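You operate a simulated robot arm through the tools that you are given. There is no shell and no other tool.

You run a simulated robot arm. Do the job below in one go: nothing can be reset, and whatever is moved stays where it is left.

TASK
Clear the jam and send the carton through with 75 mm tape ends.
Fine: stop once, guides to 32, start once, then switch off; leave the feed key.

It is judged by the outcome, as a careful person would: the job done as asked, and still so three seconds after it is handed in. It fails if anything else is knocked over, pushed out of place, dropped, spilled or broken.

THE ROBOT
A 7-joint arm with a two-finger parallel gripper, fixed in place. Base frame: the origin is on the floor under the middle of its stand, x ahead of it, y to its left, z up. Readings come in m, rad, newtons and seconds.
It reaches about 1.479 m from its shoulder. Its first joint turns from -2.897 to 2.897 rad. Payload 4.4 kg.
The TCP is the grasp point between the finger pads, 0.023 m short of the fingertips. In the tool frame z runs along the fingers and y along their closing line. The gripper opens to 0.094 m. The fingers are 0.038 m wide and 0.01 m thick; the gripper's body (0.054 by 0.096 m) begins 0.039 m behind the TCP.
Orientation is told as [roll, pitch, yaw] about the base's x, y, z axes, in that order, counted from this pose: with the fingers straight down and closing along the base's y, the tool's x points along the base's -x, its y along +y and its z along -z.

THE INTERFACE
- The arm moves only by the tool drive_tool. Its argument "plan" is a list of rows, each a list of 7 numbers: the turn, a rotation vector about the base's x, y, z in units of 90 degrees (1.0 is 90 degrees), then the shift along the base's x, y, z in units of 250 mm (1.0 is 250 mm), then the gripper command, from -1 (shut) to 1 (fully open), values between in proportion. In form: [[rx, ry, rz, dx, dy, dz, grip], ...]. A call has 1 to 20 rows; each row is the pose to reach, as a shift and turn from the pose commanded when the call began. A call with a number of a shift or a turn outside -1 to 1 is refused whole. Rows are played at 5 a second. More than 0.05 m and 0.15 rad between two rows, or a gripper value outside its range, and nothing of the call is played. Where a pose cannot be reached the arm comes as near as it can. A force on the tool above 80 N (or 10 N above the force at the start of the call, whichever is more), or a blocked arm, ends the call early, and 0.2 s more pass. Each finger travels about 0.072 m/s and halts on what it meets, pressing with about 29 N; the grip force reading is that of the motor and also rises with nothing between the fingers. The clock runs only during rows and for 0.2 s after the last one: add rows that repeat a pose to give the fingers time. The reply holds the time, the measured pose of the TCP, the force on the tool along the base axes, the opening and the grip force, in the units named above and with some noise, with the torque about the TCP (base axes, N m) and any sound that the robot's microphone picked up.
- Cameras (640 x 400 px; columns grow to the right, rows downward): "scene" is fixed at [0.2205, -0.6514, 1.5327]; the picture's right is [0.80, -0.60, 0.00], its down [-0.28, -0.38, -0.88] and it looks along [0.53, 0.70, -0.47] (base axes); focal length 329 px, centre (320, 200). "wrist" rides on the gripper at [0.086, 0.016, -0.075] in the tool frame; the picture's right is [-0.18, 0.98, 0.00], its down [-0.58, -0.11, -0.81] and it looks along [-0.79, -0.15, 0.59] (tool axes); focal length 243 px, centre (320, 200). There is no depth. A picture from a camera that has moved, and an enlarged one, comes with that camera's place and axes in the base frame and with its lens.
- grab_frame(camera): a new picture of that camera. No time passes.
- zoom(camera, box): a new picture of the part [left, top, right, bottom] of that camera's present view, enlarged. No time passes.
- sign_off(): hands the job in; it is judged then, once.

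Nothing tells you positions but the pictures and the camera data. Unless the task says otherwise, let go and move clear before handing in.

The tools are called as a command line: name --pt "numbers of a row" for each row, then --argument value for the rest, lists and objects as JSON in quotes. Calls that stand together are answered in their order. drive_tool: Moves the arm, as the interface text tells. Its arguments: {"type":"object","properties":{"plan":{"type":"array"}},"required":["plan"]} The other tools are called the same way: grab_frame (camera) takes a picture; zoom (camera, box) takes an enlarged picture of a part of a camera's view; sign_off () hands the job in.

At the start:

```text
t: 0.0
tcp_pos: [0.5945, 0.2749, 1.3158]
orientation: [0.001, -0.001, 0.0]
force: [-0.4, 0.3, 0.0]
wrist_torque: [0.01, 0.01, 0.01]
grip_width: 0.0942
finger_force: 0.1
```

scene: 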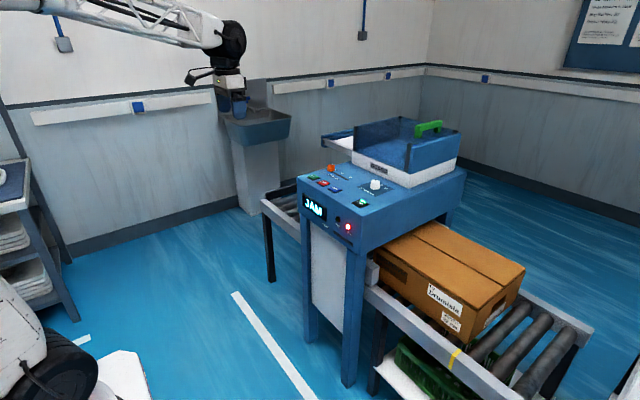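
wrist: 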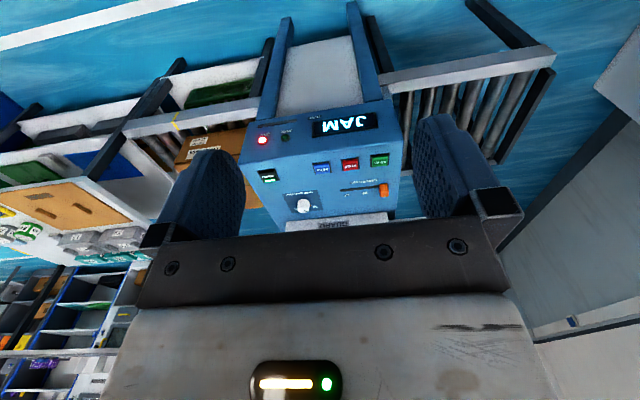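

I see a blue tape machine with a JAM display, a control panel with buttons, a knob and a slider, a guard cover with a green handle, and a carton at its infeed. I'll zoom in on the panel and surroundings first.

zoom --camera "scene" --box '[290, 150, 410, 250]'

zoom --camera "wrist" --box '[220, 90, 420, 240]'

zoom --camera "scene" --box '[310, 100, 480, 210]'

zoom --camera "scene" --box '[540, 0, 640, 80]'

```text
4.00 times, centred on (350, 200) of scene
camera zoom: at [0.2205, -0.6514, 1.5327], right [0.8, -0.6, 0.0], down [-0.28, -0.38, -0.88], along [0.53, 0.7, -0.47], focal length 1316 px, centre (200, 200)
```

zoom: 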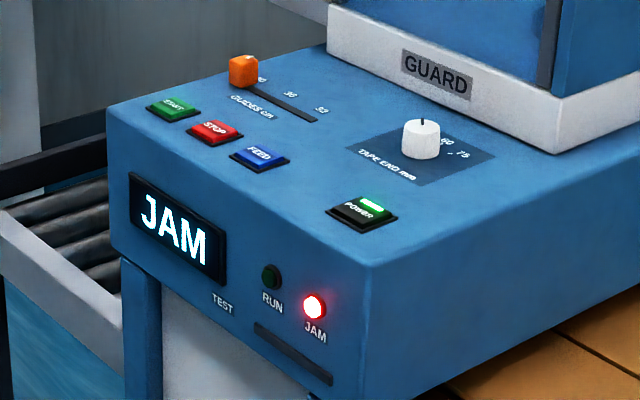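

```text
2.67 times, centred on (320, 165) of wrist
camera zoom: at [0.508, 0.29, 1.3912], right [0.18, 0.98, 0.0], down [0.58, -0.11, 0.81], along [0.79, -0.15, -0.59], focal length 647 px, centre (320, 293)
```

zoom: 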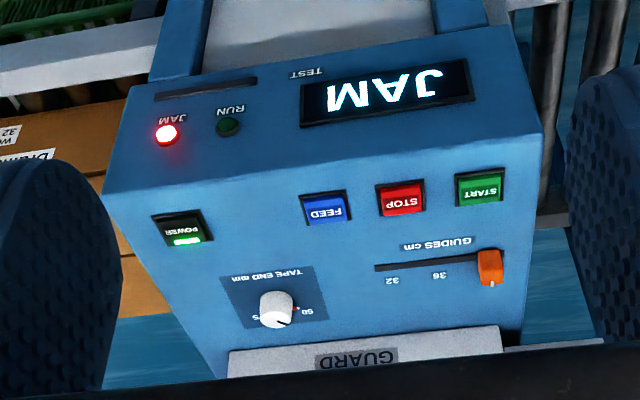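

```text
3.64 times, centred on (395, 155) of scene
camera zoom: at [0.2205, -0.6514, 1.5327], right [0.8, -0.6, 0.0], down [-0.28, -0.38, -0.88], along [0.53, 0.7, -0.47], focal length 1197 px, centre (47, 364)
```

zoom: 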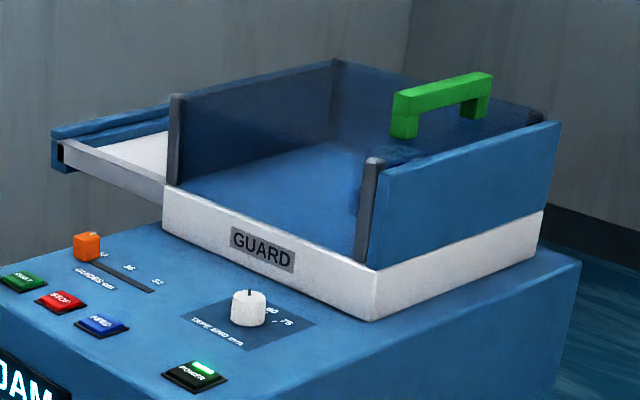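

```text
5.00 times, centred on (590, 40) of scene
camera zoom: at [0.2205, -0.6514, 1.5327], right [0.8, -0.6, 0.0], down [-0.28, -0.38, -0.88], along [0.53, 0.7, -0.47], focal length 1645 px, centre (-1030, 1000)
```

zoom: 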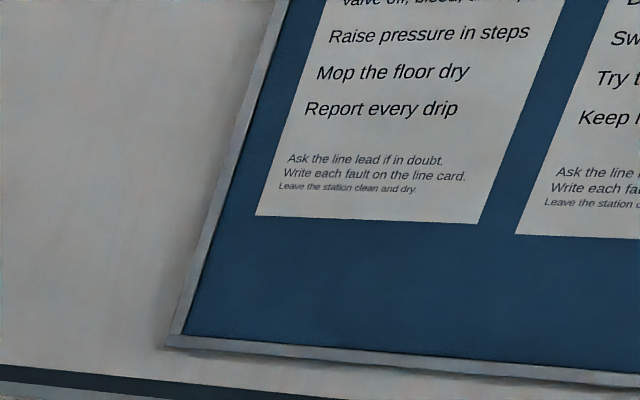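

The controls are START, STOP, FEED and POWER keys, a guide slider (at about 40), and a tape-end knob. Next I look closer at the carton, the guard and the surroundings to find what is jammed.

zoom --camera "scene" --box '[360, 210, 540, 340]'

zoom --camera "scene" --box '[340, 105, 470, 190]'

zoom --camera "scene" --box '[200, 50, 340, 220]'

zoom --camera "wrist" --box '[0, 60, 260, 260]'

zoom --camera "scene" --box '[330, 160, 400, 210]'

```text
3.08 times, centred on (450, 275) of scene
camera zoom: at [0.2205, -0.6514, 1.5327], right [0.8, -0.6, 0.0], down [-0.28, -0.38, -0.88], along [0.53, 0.7, -0.47], focal length 1012 px, centre (-80, -31)
```

zoom: 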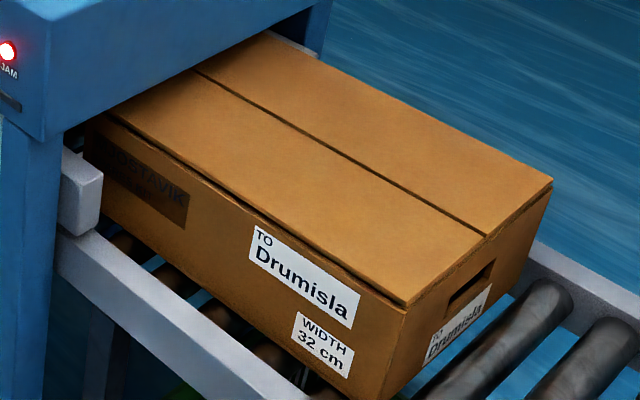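

```text
4.71 times, centred on (405, 148) of scene
camera zoom: at [0.2205, -0.6514, 1.5327], right [0.8, -0.6, 0.0], down [-0.28, -0.38, -0.88], along [0.53, 0.7, -0.47], focal length 1549 px, centre (-80, 447)
```

zoom: 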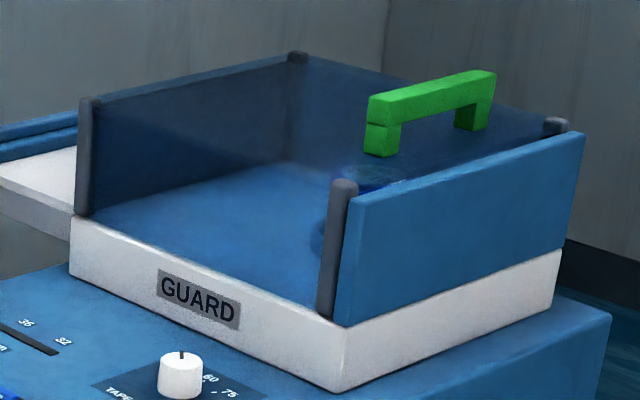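

```text
2.35 times, centred on (270, 135) of scene
camera zoom: at [0.2205, -0.6514, 1.5327], right [0.8, -0.6, 0.0], down [-0.28, -0.38, -0.88], along [0.53, 0.7, -0.47], focal length 774 px, centre (438, 353)
```

zoom: 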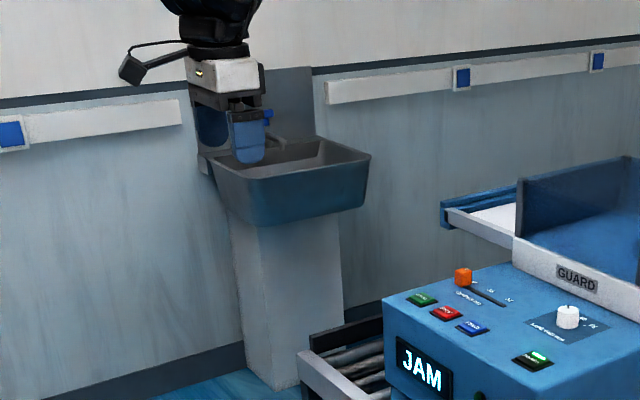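

```text
2.00 times, centred on (130, 160) of wrist
camera zoom: at [0.508, 0.29, 1.3912], right [0.18, 0.98, 0.0], down [0.58, -0.11, 0.81], along [0.79, -0.15, -0.59], focal length 485 px, centre (700, 280)
```

zoom: 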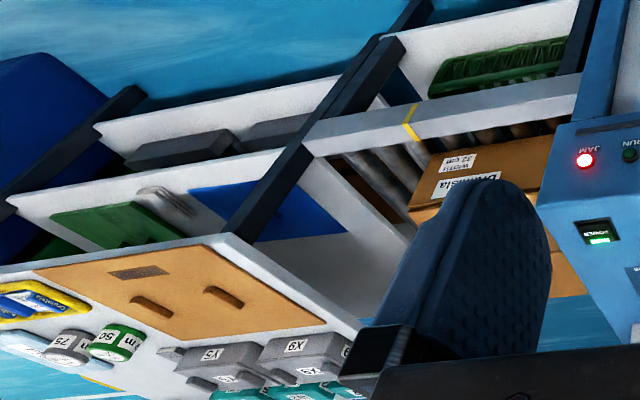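

```text
8.00 times, centred on (365, 185) of scene
camera zoom: at [0.2205, -0.6514, 1.5327], right [0.8, -0.6, 0.0], down [-0.28, -0.38, -0.88], along [0.53, 0.7, -0.47], focal length 2633 px, centre (-40, 320)
```

zoom: 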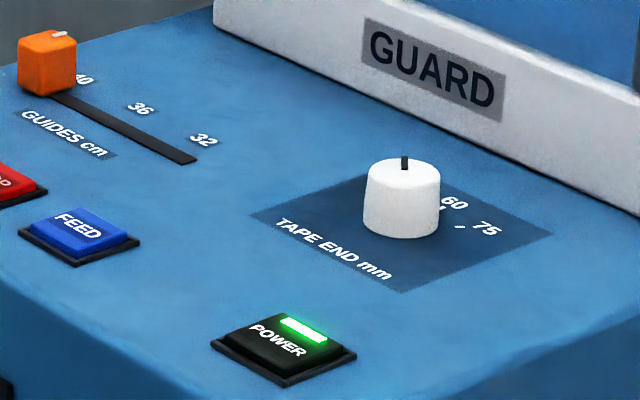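

The carton label reads "WIDTH 32 cm" and the guides are at 40, so the guide setting fits. I can't yet see what's inside the guard, so I'll lift the arm and move the wrist camera up for a view from above.

drive_tool --pt "0 0 0 0 0 0.18 1" --pt "0 0 0 0 0 0.36 1" --pt "0 0 0 0.1 0 0.5 1" --pt "0 0 0 0.2 0 0.64 1" --pt "0 0 0 0.3 0 0.78 1" --pt "0 0 0 0.4 0 0.9 1"

grab_frame --camera "wrist"

grab_frame --camera "scene"

```text
t: 1.4
tcp_pos: [0.6942, 0.2725, 1.5411]
orientation: [0.001, -0.004, -0.001]
force: [-0.5, 0.1, 0.7]
wrist_torque: [0.02, -0.02, 0.0]
grip_width: 0.0941
finger_force: 0.0
```

```text
taken
camera wrist: at [0.6081, 0.2893, 1.6167], right [0.18, 0.98, 0.0], down [0.58, -0.11, 0.81], along [0.79, -0.15, -0.59], focal length 243 px, centre (320, 200)
```

wrist: 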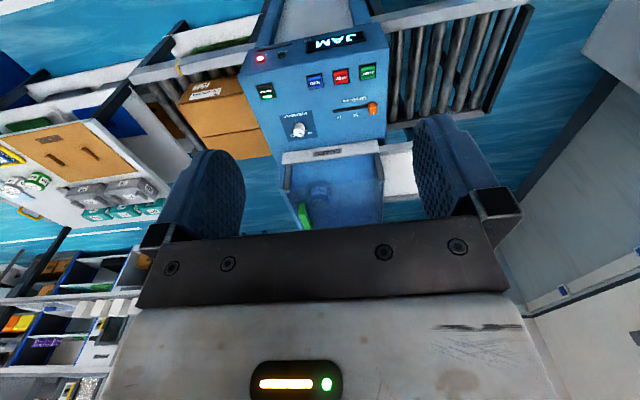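

```text
taken
```

scene: 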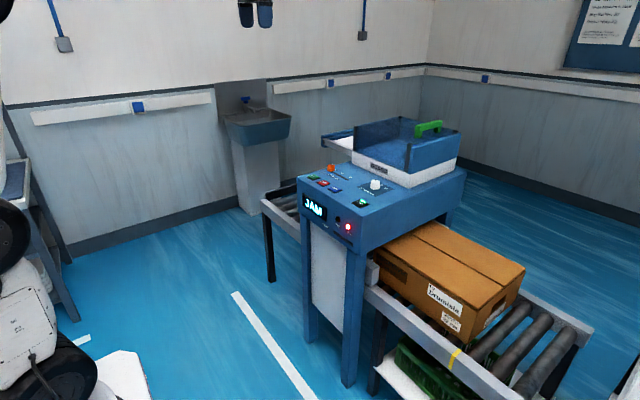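

zoom --camera "wrist" --box '[240, 130, 420, 240]'

zoom --camera "wrist" --box '[230, 20, 410, 150]'

zoom --camera "wrist" --box '[0, 70, 200, 240]'

```text
3.56 times, centred on (330, 185) of wrist
camera zoom: at [0.6081, 0.2893, 1.6167], right [0.18, 0.98, 0.0], down [0.58, -0.11, 0.81], along [0.79, -0.15, -0.59], focal length 863 px, centre (284, 253)
```

zoom: 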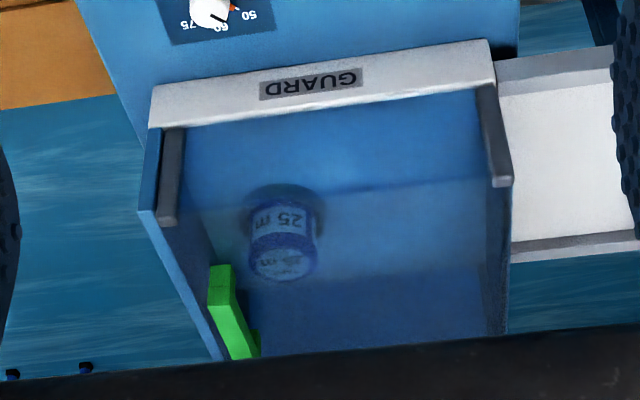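

```text
3.08 times, centred on (320, 85) of wrist
camera zoom: at [0.6081, 0.2893, 1.6167], right [0.18, 0.98, 0.0], down [0.58, -0.11, 0.81], along [0.79, -0.15, -0.59], focal length 746 px, centre (320, 554)
```

zoom: 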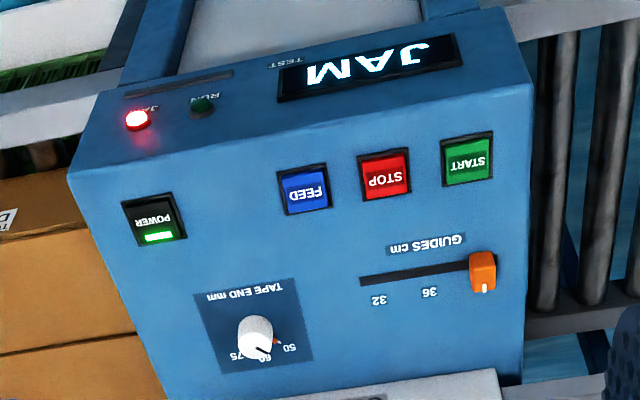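

```text
2.35 times, centred on (100, 155) of wrist
camera zoom: at [0.6081, 0.2893, 1.6167], right [0.18, 0.98, 0.0], down [0.58, -0.11, 0.81], along [0.79, -0.15, -0.59], focal length 571 px, centre (838, 306)
```

zoom: 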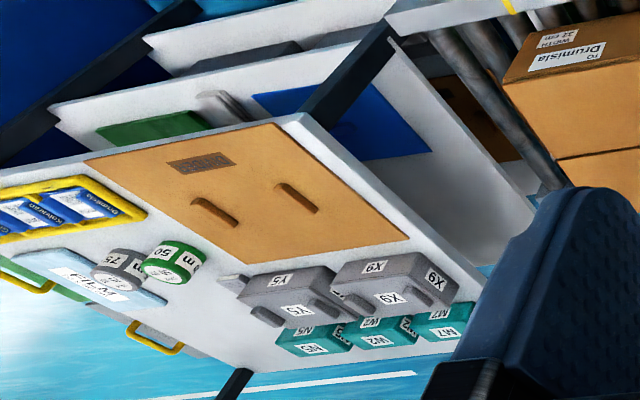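

zoom --camera "scene" --box '[365, 235, 435, 290]'

zoom --camera "wrist" --box '[280, 155, 390, 235]'

zoom --camera "wrist" --box '[280, 90, 390, 150]'

zoom --camera "wrist" --box '[130, 0, 290, 110]'

zoom --camera "scene" --box '[260, 170, 320, 290]'

```text
7.27 times, centred on (400, 262) of scene
camera zoom: at [0.2205, -0.6514, 1.5327], right [0.8, -0.6, 0.0], down [-0.28, -0.38, -0.88], along [0.53, 0.7, -0.47], focal length 2393 px, centre (-262, -254)
```

zoom: 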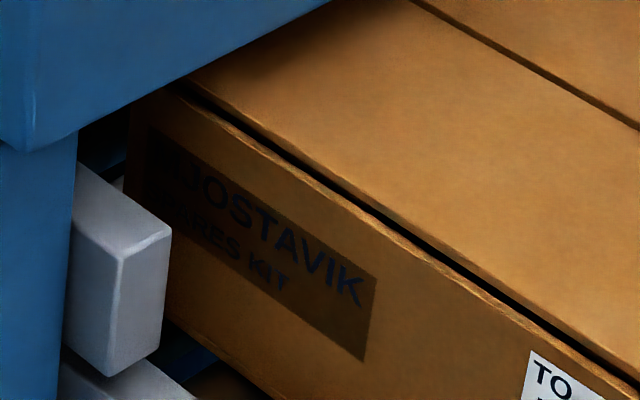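

```text
5.00 times, centred on (335, 195) of wrist
camera zoom: at [0.6081, 0.2893, 1.6167], right [0.18, 0.98, 0.0], down [0.58, -0.11, 0.81], along [0.79, -0.15, -0.59], focal length 1213 px, centre (245, 225)
```

zoom: 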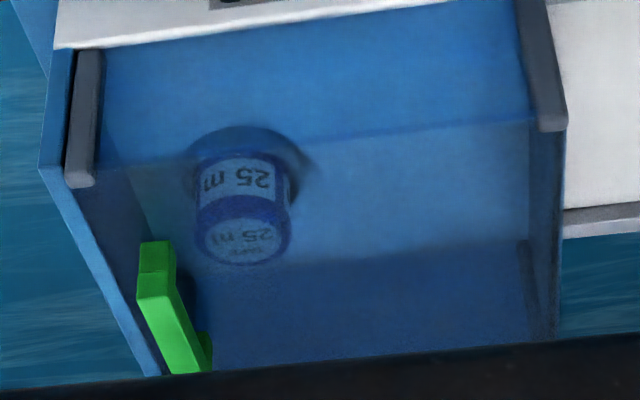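

```text
5.82 times, centred on (335, 120) of wrist
camera zoom: at [0.6081, 0.2893, 1.6167], right [0.18, 0.98, 0.0], down [0.58, -0.11, 0.81], along [0.79, -0.15, -0.59], focal length 1412 px, centre (233, 666)
```

zoom: 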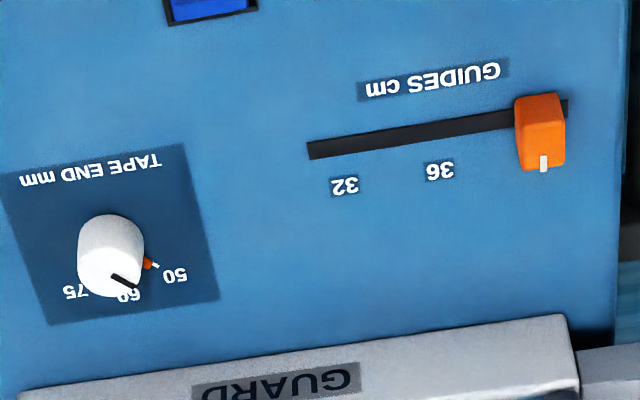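

```text
3.64 times, centred on (210, 55) of wrist
camera zoom: at [0.6081, 0.2893, 1.6167], right [0.18, 0.98, 0.0], down [0.58, -0.11, 0.81], along [0.79, -0.15, -0.59], focal length 882 px, centre (720, 727)
```

zoom: 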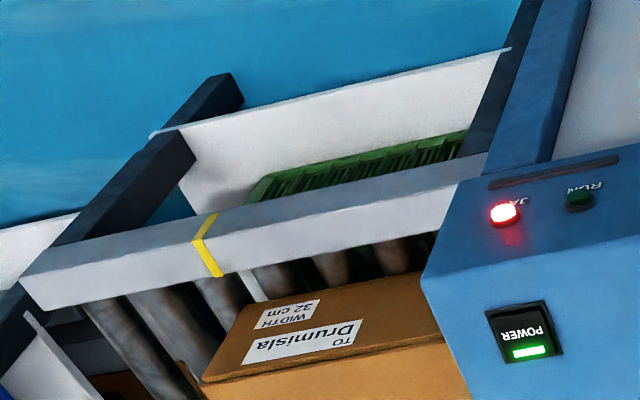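

```text
3.33 times, centred on (290, 230) of scene
camera zoom: at [0.2205, -0.6514, 1.5327], right [0.8, -0.6, 0.0], down [-0.28, -0.38, -0.88], along [0.53, 0.7, -0.47], focal length 1097 px, centre (420, 100)
```

zoom: 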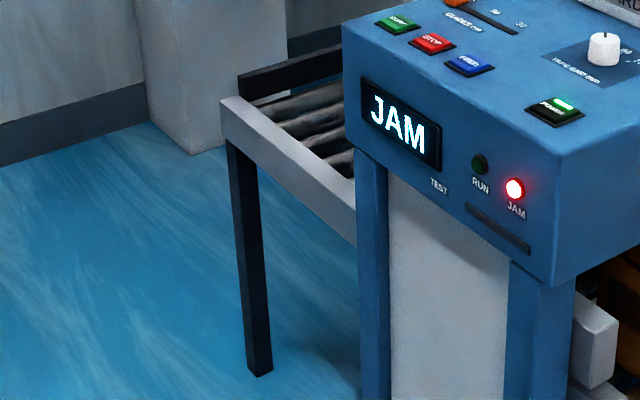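

Inside the guard there is only a tape roll ("25 m") under a translucent cover. The machine shows JAM, and the carton sits in the mouth with guides set too wide. I'll go step by step: first close the gripper and hover over the red STOP key (about x 0.938, y 0.287, z 0.976).

drive_tool --pt "0 0 0 0.122 0.00575 -0.1125 -1" --pt "0 0 0 0.244 0.0115 -0.225 -1" --pt "0 0 0 0.366 0.017 -0.3375 -1" --pt "0 0 0 0.488 0.023 -0.45 -1" --pt "0 0 0 0.61 0.029 -0.5625 -1" --pt "0 0 0 0.732 0.0345 -0.675 -1" --pt "0 0 0 0.854 0.04 -0.7875 -1" --pt "0 0 0 0.976 0.046 -0.9 -1" --pt "0 0 0 0.976 0.046 -0.9 -1"

grab_frame --camera "wrist"

grab_frame --camera "scene"

```text
t: 3.4
tcp_pos: [0.9388, 0.2861, 1.3155]
orientation: [0.001, -0.002, 0.0]
force: [-0.2, -0.1, 0.7]
wrist_torque: [-0.03, -0.02, 0.01]
grip_width: 0.0001
finger_force: 29.4
```

```text
taken
camera wrist: at [0.8522, 0.3014, 1.3904], right [0.18, 0.98, 0.0], down [0.58, -0.11, 0.81], along [0.79, -0.15, -0.59], focal length 243 px, centre (320, 200)
```

wrist: 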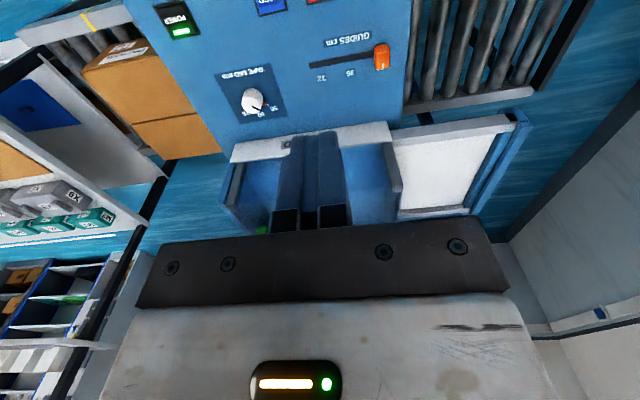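

```text
taken
```

scene: 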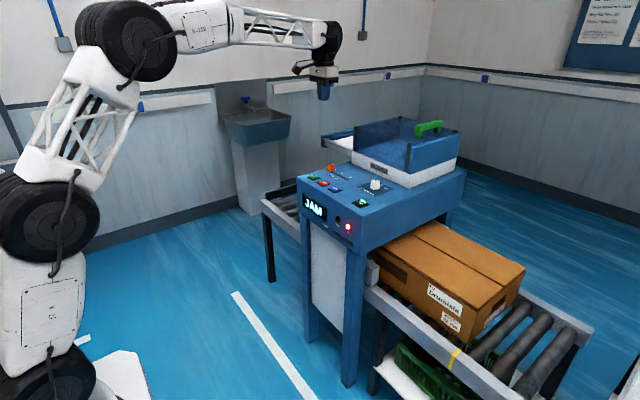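

zoom --camera "wrist" --box '[205, 60, 305, 125]'

zoom --camera "wrist" --box '[210, 110, 540, 240]'

zoom --camera "wrist" --box '[300, 20, 420, 100]'

```text
6.15 times, centred on (255, 92) of wrist
camera zoom: at [0.8522, 0.3014, 1.3904], right [0.18, 0.98, 0.0], down [0.58, -0.11, 0.81], along [0.79, -0.15, -0.59], focal length 1493 px, centre (720, 862)
```

zoom: 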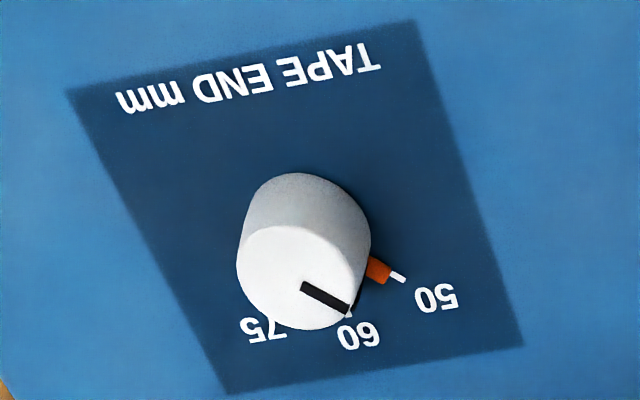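

```text
1.94 times, centred on (375, 175) of wrist
camera zoom: at [0.8522, 0.3014, 1.3904], right [0.18, 0.98, 0.0], down [0.58, -0.11, 0.81], along [0.79, -0.15, -0.59], focal length 470 px, centre (213, 248)
```

zoom: 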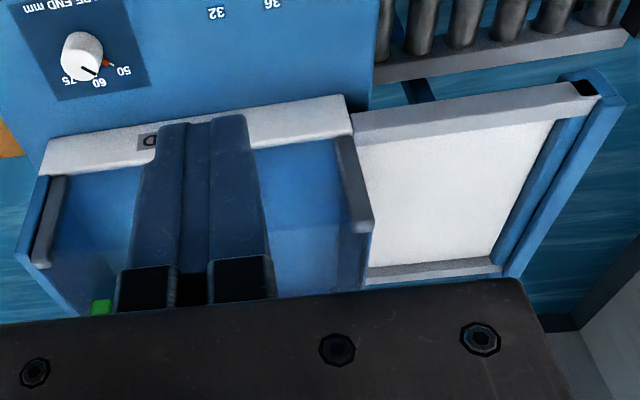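

```text
5.00 times, centred on (360, 60) of wrist
camera zoom: at [0.8522, 0.3014, 1.3904], right [0.18, 0.98, 0.0], down [0.58, -0.11, 0.81], along [0.79, -0.15, -0.59], focal length 1213 px, centre (120, 900)
```

zoom: 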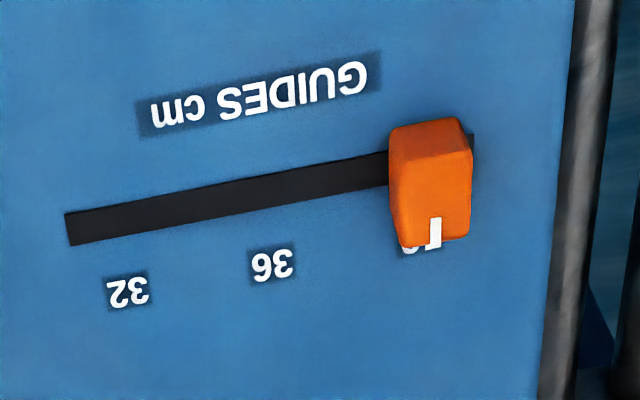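

The guard is a sliding box over rails; the display still says JAM. I'll lower straight down over STOP to about 7 cm above the key and check alignment.

drive_tool --pt "0 0 0 0 0 -0.18 -1" --pt "0 0 0 0 0 -0.36 -1" --pt "0 0 0 0 0 -0.54 -1" --pt "0 0 0 0 0 -0.72 -1" --pt "0 0 0 0 0 -0.86 -1" --pt "0 0 0 0 0 -0.96 -1" --pt "0 0 0 0 0 -0.98 -1" --pt "0 0 0 0 0 -0.98 -1"

grab_frame --camera "wrist"

zoom --camera "scene" --box '[280, 130, 400, 220]'

```text
t: 5.2
tcp_pos: [0.9382, 0.2855, 1.0711]
orientation: [0.002, -0.002, 0.0]
force: [-1.2, 0.1, 0.1]
wrist_torque: [-0.01, 0.05, -0.01]
grip_width: 0.0
finger_force: 28.9
```

```text
taken
camera wrist: at [0.8519, 0.3011, 1.1463], right [0.18, 0.98, 0.0], down [0.58, -0.11, 0.81], along [0.79, -0.15, -0.59], focal length 243 px, centre (320, 200)
```

wrist: 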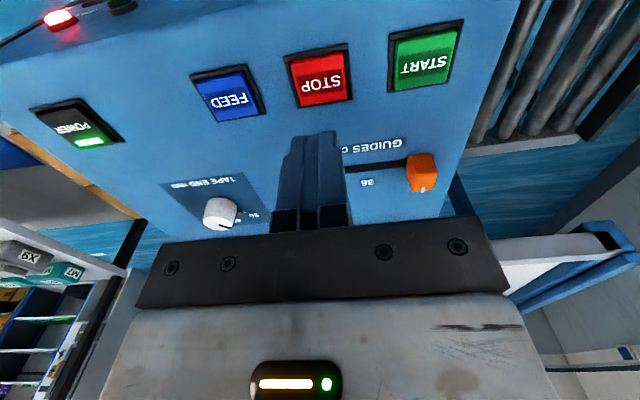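

```text
4.44 times, centred on (340, 175) of scene
camera zoom: at [0.2205, -0.6514, 1.5327], right [0.8, -0.6, 0.0], down [-0.28, -0.38, -0.88], along [0.53, 0.7, -0.47], focal length 1463 px, centre (231, 311)
```

zoom: 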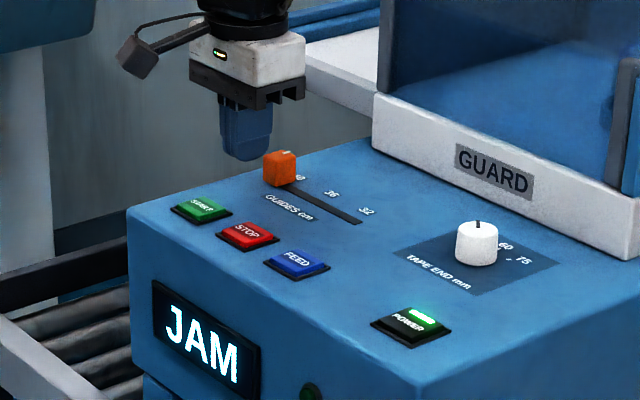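

The fingertips sit well above STOP's centre. I'll come down to just above the key cap.

drive_tool --pt "0 0 0 0 0.001 -0.1 -1" --pt "0 0 0 0 0.002 -0.18 -1" --pt "0 0 0 0 0.002 -0.23 -1" --pt "0 0 0 0 0.002 -0.23 -1"

grab_frame --camera "wrist"

zoom --camera "scene" --box '[290, 140, 370, 200]'

```text
t: 6.2
tcp_pos: [0.938, 0.2857, 1.0141]
orientation: [0.002, -0.003, 0.001]
force: [0.1, -0.3, 0.3]
wrist_torque: [-0.01, 0.01, -0.03]
grip_width: 0.0
finger_force: 29.1
```

```text
taken
camera wrist: at [0.852, 0.3019, 1.0888], right [0.18, 0.98, 0.0], down [0.58, -0.11, 0.81], along [0.79, -0.15, -0.59], focal length 243 px, centre (320, 200)
```

wrist: 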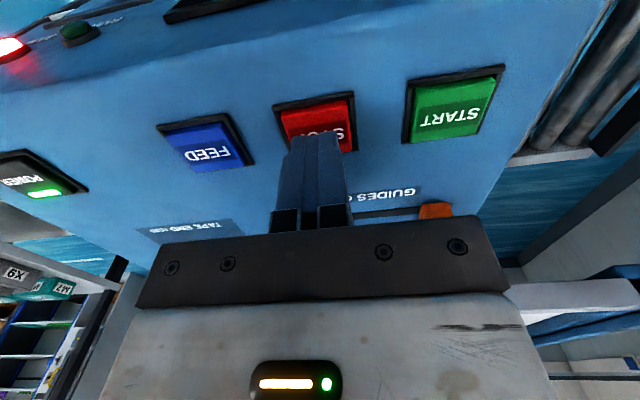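

```text
6.67 times, centred on (330, 170) of scene
camera zoom: at [0.2205, -0.6514, 1.5327], right [0.8, -0.6, 0.0], down [-0.28, -0.38, -0.88], along [0.53, 0.7, -0.47], focal length 2194 px, centre (253, 400)
```

zoom: 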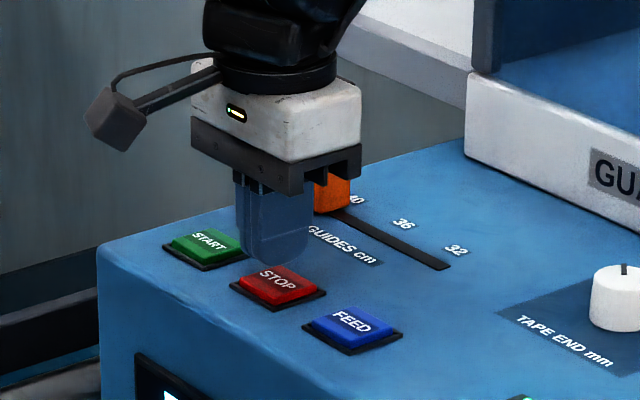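

Aligned on STOP. Now pressing down in small increments.

drive_tool --pt "0 0 0 0 0 -0.02 -1" --pt "0 0 0 0 0 -0.04 -1" --pt "0 0 0 0 0 -0.05 -1" --pt "0 0 0 0 0 -0.05 -1"

```text
t: 7.2
tcp_pos: [0.9386, 0.2875, 0.9998]
orientation: [0.002, -0.003, 0.0]
force: [0.5, -0.5, -0.4]
wrist_torque: [-0.03, 0.0, 0.0]
grip_width: 0.0
finger_force: 29.3
```

drive_tool --pt "0 0 0 0 0 -0.008 -1" --pt "0 0 0 0 0 -0.016 -1" --pt "0 0 0 0 0 -0.016 -1"

zoom --camera "scene" --box '[290, 140, 370, 200]'

```text
t: 8.0
tcp_pos: [0.9376, 0.2877, 0.9973]
orientation: [0.002, -0.002, 0.001]
force: [0.5, 0.6, 2.0]
wrist_torque: [0.03, -0.01, -0.01]
grip_width: 0.0001
finger_force: 28.6
heard: click
```

```text
6.67 times, centred on (330, 170) of scene
camera zoom: at [0.2205, -0.6514, 1.5327], right [0.8, -0.6, 0.0], down [-0.28, -0.38, -0.88], along [0.53, 0.7, -0.47], focal length 2194 px, centre (253, 400)
```

zoom: 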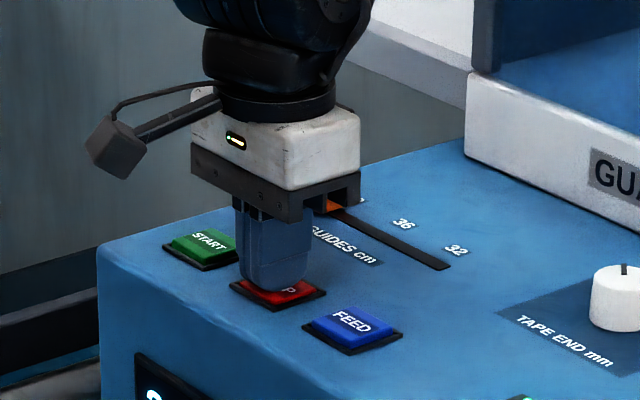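

A click was heard and the display changed. I back straight up and read the display.

drive_tool --pt "0 0 0 0 0 0.05 -1" --pt "0 0 0 0 0 0.15 -1" --pt "0 0 0 0 0 0.3 -1" --pt "0 0 0 0 0 0.45 -1" --pt "0 0 0 0 0 0.6 -1" --pt "0 0 0 0 0 0.6 -1"

grab_frame --camera "scene"

zoom --camera "scene" --box '[290, 150, 410, 250]'

grab_frame --camera "wrist"

```text
t: 9.4
tcp_pos: [0.9378, 0.2853, 1.1473]
orientation: [0.002, -0.003, -0.001]
force: [-0.5, -0.9, 0.2]
wrist_torque: [0.05, 0.01, 0.04]
grip_width: 0.0001
finger_force: 29.0
```

```text
taken
```

scene: 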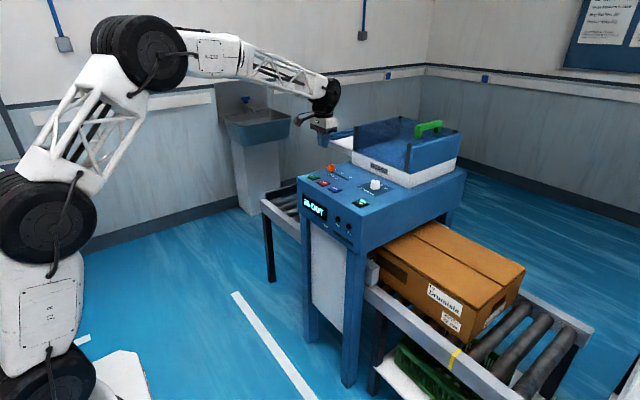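

```text
4.00 times, centred on (350, 200) of scene
camera zoom: at [0.2205, -0.6514, 1.5327], right [0.8, -0.6, 0.0], down [-0.28, -0.38, -0.88], along [0.53, 0.7, -0.47], focal length 1316 px, centre (200, 200)
```

zoom: 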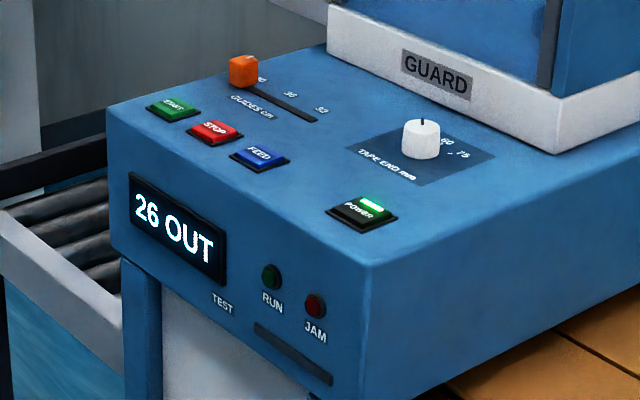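

```text
taken
camera wrist: at [0.8522, 0.3016, 1.2223], right [0.18, 0.98, 0.0], down [0.58, -0.11, 0.81], along [0.79, -0.15, -0.59], focal length 243 px, centre (320, 200)
```

wrist: 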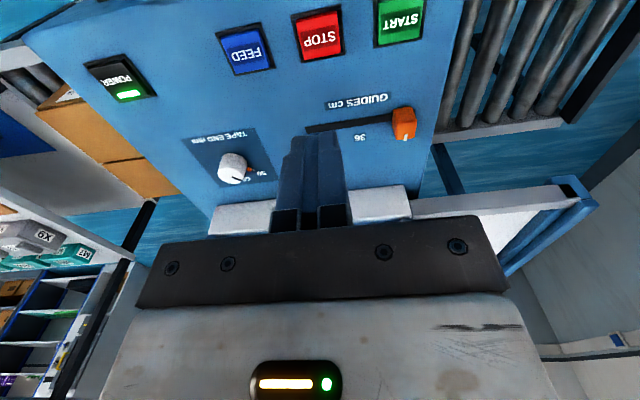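

The jam lamp is off and the display now reads "26 OUT". Now I look closely at the guide slider and the tape-end knob from here.

zoom --camera "wrist" --box '[290, 80, 440, 160]'

zoom --camera "wrist" --box '[180, 120, 290, 200]'

zoom --camera "scene" --box '[355, 170, 400, 200]'

```text
4.27 times, centred on (365, 120) of wrist
camera zoom: at [0.8522, 0.3016, 1.2223], right [0.18, 0.98, 0.0], down [0.58, -0.11, 0.81], along [0.79, -0.15, -0.59], focal length 1035 px, centre (128, 541)
```

zoom: 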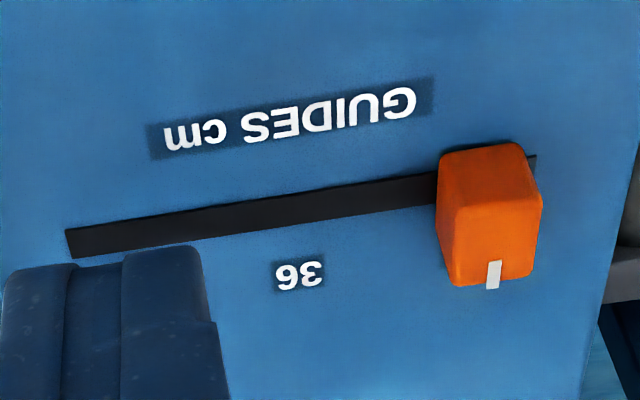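

```text
5.00 times, centred on (235, 160) of wrist
camera zoom: at [0.8522, 0.3016, 1.2223], right [0.18, 0.98, 0.0], down [0.58, -0.11, 0.81], along [0.79, -0.15, -0.59], focal length 1213 px, centre (745, 400)
```

zoom: 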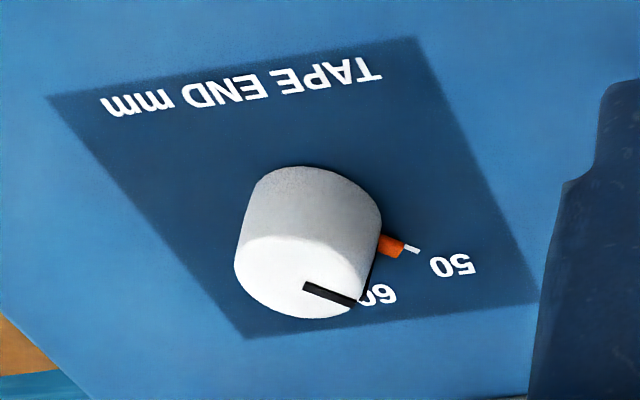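

```text
13.33 times, centred on (378, 185) of scene
camera zoom: at [0.2205, -0.6514, 1.5327], right [0.8, -0.6, 0.0], down [-0.28, -0.38, -0.88], along [0.53, 0.7, -0.47], focal length 4388 px, centre (-447, 400)
```

zoom: 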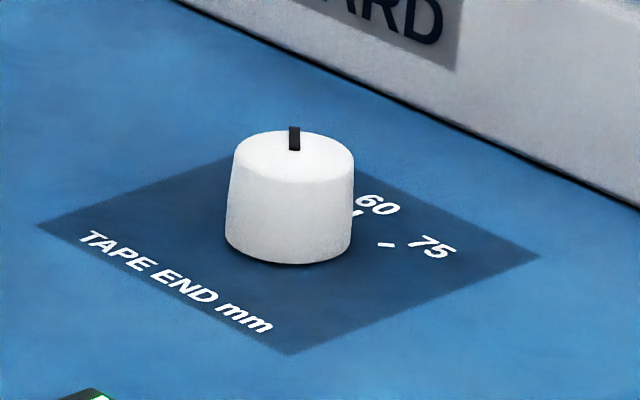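

I take the panel surface at z ≈ 0.970, the slider handle at about (1.042, 0.366) with its top at 1.00 and the mark on 40, with "32" about 0.100 m toward -y. The knob sits at about (1.077, 0.136) pointing at 50, and 75 is a quarter turn clockwise. I'll move above the slider with the fingers partly open.

drive_tool --pt "0 0 0 0.13 0.1 -0.02 0.3" --pt "0 0 0 0.27 0.2 -0.06 0.3" --pt "0 0 0 0.4 0.3 -0.12 0.3" --pt "0 0 0 0.414 0.3164 -0.187 0.3" --pt "0 0 0 0.414 0.3164 -0.187 0.3"

grab_frame --camera "wrist"

zoom --camera "scene" --box '[290, 110, 410, 200]'

```text
t: 10.6
tcp_pos: [1.0427, 0.364, 1.1007]
orientation: [0.003, -0.002, 0.0]
force: [0.4, 0.2, -0.5]
wrist_torque: [-0.01, -0.02, 0.01]
grip_width: 0.0611
finger_force: 0.0
```

```text
taken
camera wrist: at [0.9561, 0.3798, 1.1752], right [0.18, 0.98, 0.0], down [0.58, -0.11, 0.81], along [0.79, -0.15, -0.59], focal length 243 px, centre (320, 200)
```

wrist: 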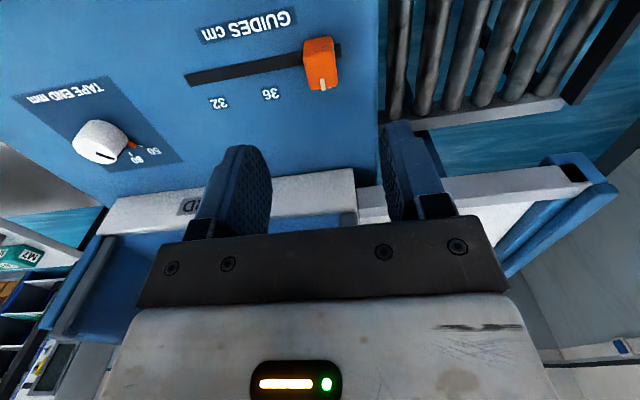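

```text
4.44 times, centred on (350, 155) of scene
camera zoom: at [0.2205, -0.6514, 1.5327], right [0.8, -0.6, 0.0], down [-0.28, -0.38, -0.88], along [0.53, 0.7, -0.47], focal length 1463 px, centre (187, 400)
```

zoom: 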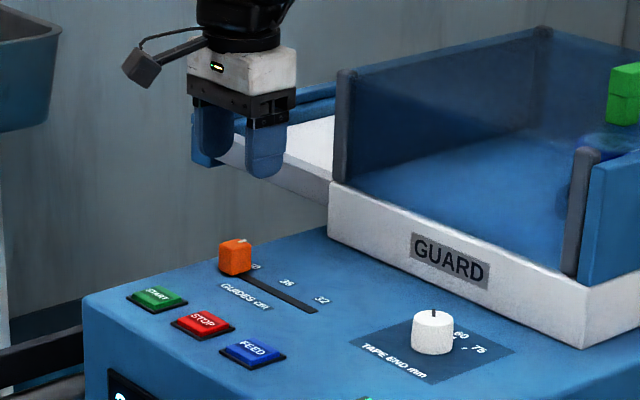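

zoom --camera "wrist" --box '[260, 20, 380, 110]'

zoom --camera "wrist" --box '[10, 70, 200, 190]'

```text
4.44 times, centred on (320, 65) of wrist
camera zoom: at [0.9561, 0.3798, 1.1752], right [0.18, 0.98, 0.0], down [0.58, -0.11, 0.81], along [0.79, -0.15, -0.59], focal length 1078 px, centre (320, 800)
```

zoom: 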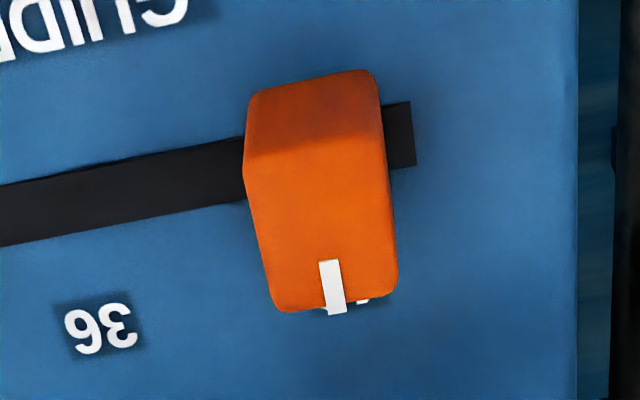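

```text
3.33 times, centred on (105, 130) of wrist
camera zoom: at [0.9561, 0.3798, 1.1752], right [0.18, 0.98, 0.0], down [0.58, -0.11, 0.81], along [0.79, -0.15, -0.59], focal length 809 px, centre (1037, 433)
```

zoom: 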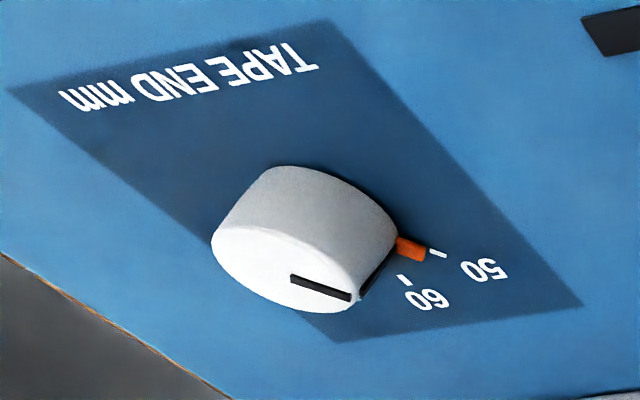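

The fingers straddle the handle line correctly. Descending to tips about 7 mm above the panel, then closing on the handle.

drive_tool --pt "0 0 0 -0.004 0.0 -0.12 0.3" --pt "0 0 0 -0.008 0.001 -0.24 0.3" --pt "0 0 0 -0.008 0.002 -0.34 0.3" --pt "0 0 0 -0.008 0.002 -0.4 0.3" --pt "0 0 0 -0.008 0.002 -0.4 0.3"

zoom --camera "scene" --box '[290, 120, 400, 200]'

grab_frame --camera "wrist"

```text
t: 11.8
tcp_pos: [1.0387, 0.3653, 0.9997]
orientation: [0.003, -0.001, 0.0]
force: [-0.6, 0.7, -0.4]
wrist_torque: [-0.02, 0.03, 0.0]
grip_width: 0.061
finger_force: 0.1
```

```text
5.00 times, centred on (345, 160) of scene
camera zoom: at [0.2205, -0.6514, 1.5327], right [0.8, -0.6, 0.0], down [-0.28, -0.38, -0.88], along [0.53, 0.7, -0.47], focal length 1645 px, centre (195, 400)
```

zoom: 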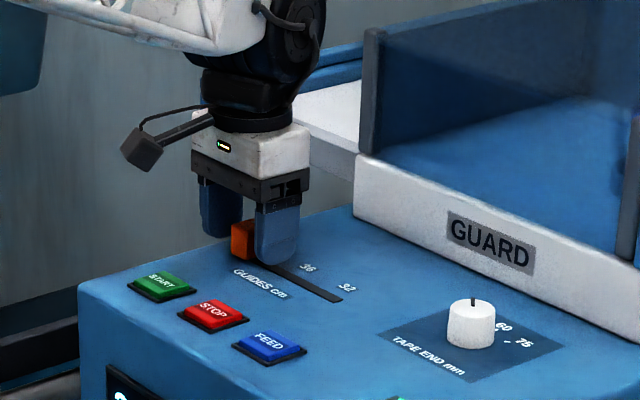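

```text
taken
camera wrist: at [0.9531, 0.3814, 1.0751], right [0.18, 0.98, 0.0], down [0.58, -0.11, 0.81], along [0.79, -0.15, -0.59], focal length 243 px, centre (320, 200)
```

wrist: 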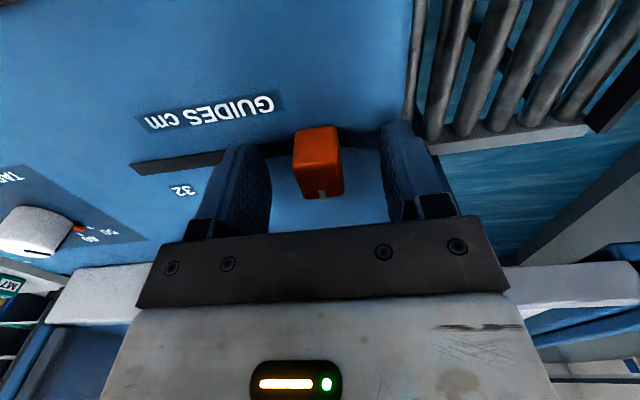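

Centred around the handle. Closing the fingers on it now.

drive_tool --pt "0 0 0 0 0 0 -0.3" --pt "0 0 0 0 0 0 -0.6" --pt "0 0 0 0 0 0 -0.8" --pt "0 0 0 0 0 0 -0.8"

```text
t: 12.8
tcp_pos: [1.0396, 0.3654, 1.0003]
orientation: [0.001, -0.002, 0.0]
force: [-3.4, -6.9, -0.7]
wrist_torque: [-0.22, 0.03, 0.28]
grip_width: 0.0218
finger_force: 45.0
```

Handle gripped (22 mm wide). Sliding it toward -y gently.

drive_tool --pt "0 0 0 0 -0.02 0 -0.8" --pt "0 0 0 0 -0.06 0 -0.8" --pt "0 0 0 0 -0.1 0 -0.8" --pt "0 0 0 0 -0.1 0 -0.8"

grab_frame --camera "wrist"

```text
t: 13.8
tcp_pos: [1.0389, 0.3406, 1.0013]
orientation: [0.001, -0.003, -0.002]
force: [9.3, 1.9, -8.3]
wrist_torque: [-0.24, -1.37, 0.22]
grip_width: 0.0217
finger_force: 45.1
```

```text
taken
camera wrist: at [0.9531, 0.3566, 1.0751], right [0.18, 0.98, 0.0], down [0.58, -0.11, 0.81], along [0.79, -0.15, -0.59], focal length 243 px, centre (320, 200)
```

wrist: 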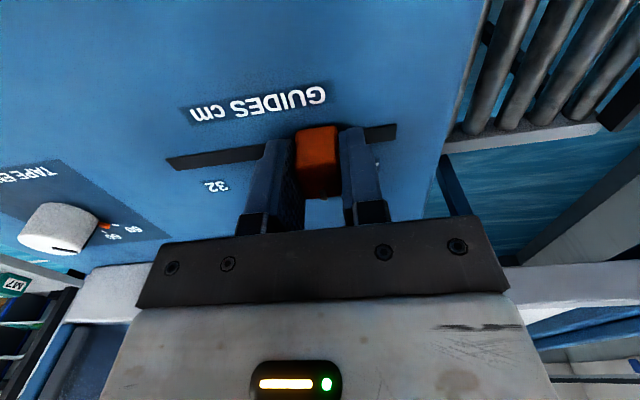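

The slider follows. Continuing most of the way toward 32.

drive_tool --pt "0 0 0 0 -0.04 0 -0.8" --pt "0 0 0 0 -0.09 0 -0.8" --pt "0 0 0 0 -0.14 0 -0.8" --pt "0 0 0 0 -0.19 0 -0.8" --pt "0 0 0 0 -0.24 0 -0.8" --pt "0 0 0 0 -0.28 0 -0.8" --pt "0 0 0 0 -0.28 0 -0.8"

grab_frame --camera "wrist"

zoom --camera "wrist" --box '[250, 90, 410, 220]'

zoom --camera "scene" --box '[300, 140, 390, 200]'

```text
t: 15.4
tcp_pos: [1.0398, 0.2697, 0.9999]
orientation: [0.0, -0.002, 0.0]
force: [-5.9, -1.5, -11.2]
wrist_torque: [-0.42, 0.14, 0.26]
grip_width: 0.0218
finger_force: 45.1
```

```text
taken
camera wrist: at [0.9532, 0.2864, 1.0752], right [0.18, 0.98, 0.0], down [0.58, -0.11, 0.81], along [0.79, -0.15, -0.59], focal length 243 px, centre (320, 200)
```

wrist: 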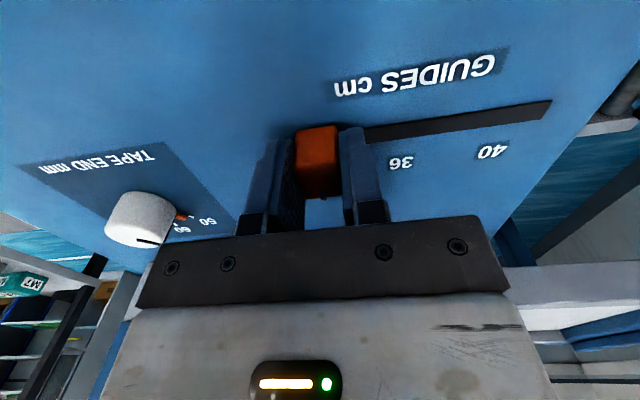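

```text
3.08 times, centred on (330, 155) of wrist
camera zoom: at [0.9532, 0.2864, 1.0752], right [0.18, 0.98, 0.0], down [0.58, -0.11, 0.81], along [0.79, -0.15, -0.59], focal length 746 px, centre (289, 338)
```

zoom: 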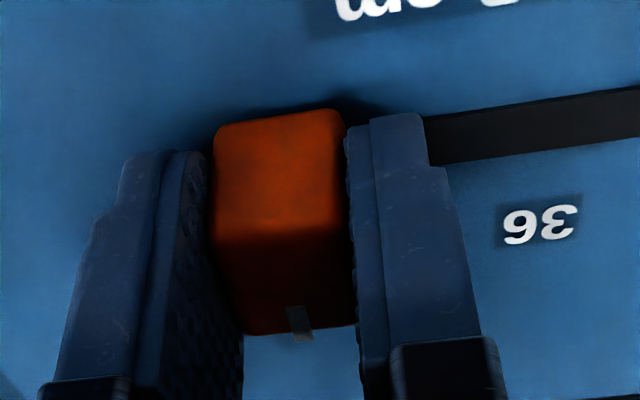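

```text
6.67 times, centred on (345, 170) of scene
camera zoom: at [0.2205, -0.6514, 1.5327], right [0.8, -0.6, 0.0], down [-0.28, -0.38, -0.88], along [0.53, 0.7, -0.47], focal length 2194 px, centre (153, 400)
```

zoom: 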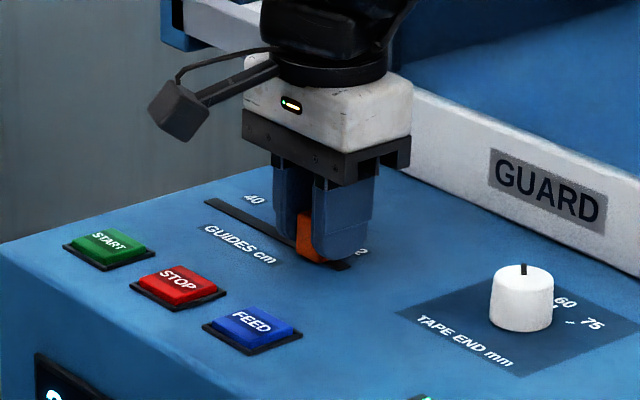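

Labels 36 and 40 measure at y ≈ 0.316 and 0.367, so 32 is at y ≈ 0.266; a final 5.5 mm move.

drive_tool --pt "0 0 0 0 -0.011 0 -0.8" --pt "0 0 0 0 -0.022 0 -0.8" --pt "0 0 0 0 -0.022 0 -0.8" --pt "0 0 0 0 -0.022 0 -0.8"

zoom --camera "wrist" --box '[250, 90, 410, 220]'

```text
t: 16.4
tcp_pos: [1.0385, 0.2643, 1.0005]
orientation: [0.0, 0.0, -0.001]
force: [-27.2, 0.3, -12.7]
wrist_torque: [-0.07, 0.16, 0.13]
grip_width: 0.0219
finger_force: 44.9
```

```text
3.08 times, centred on (330, 155) of wrist
camera zoom: at [0.9532, 0.2814, 1.0752], right [0.18, 0.98, 0.0], down [0.58, -0.11, 0.81], along [0.79, -0.15, -0.59], focal length 746 px, centre (289, 338)
```

zoom: 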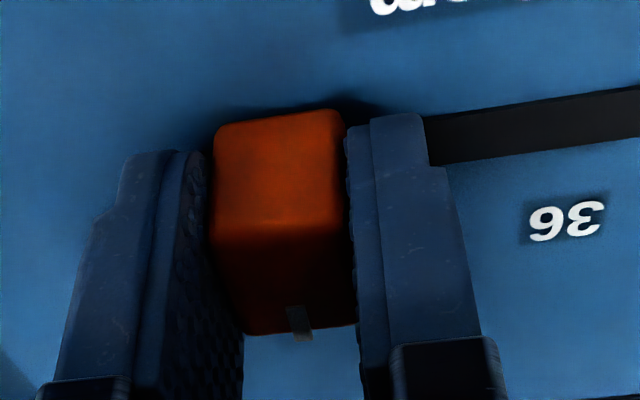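

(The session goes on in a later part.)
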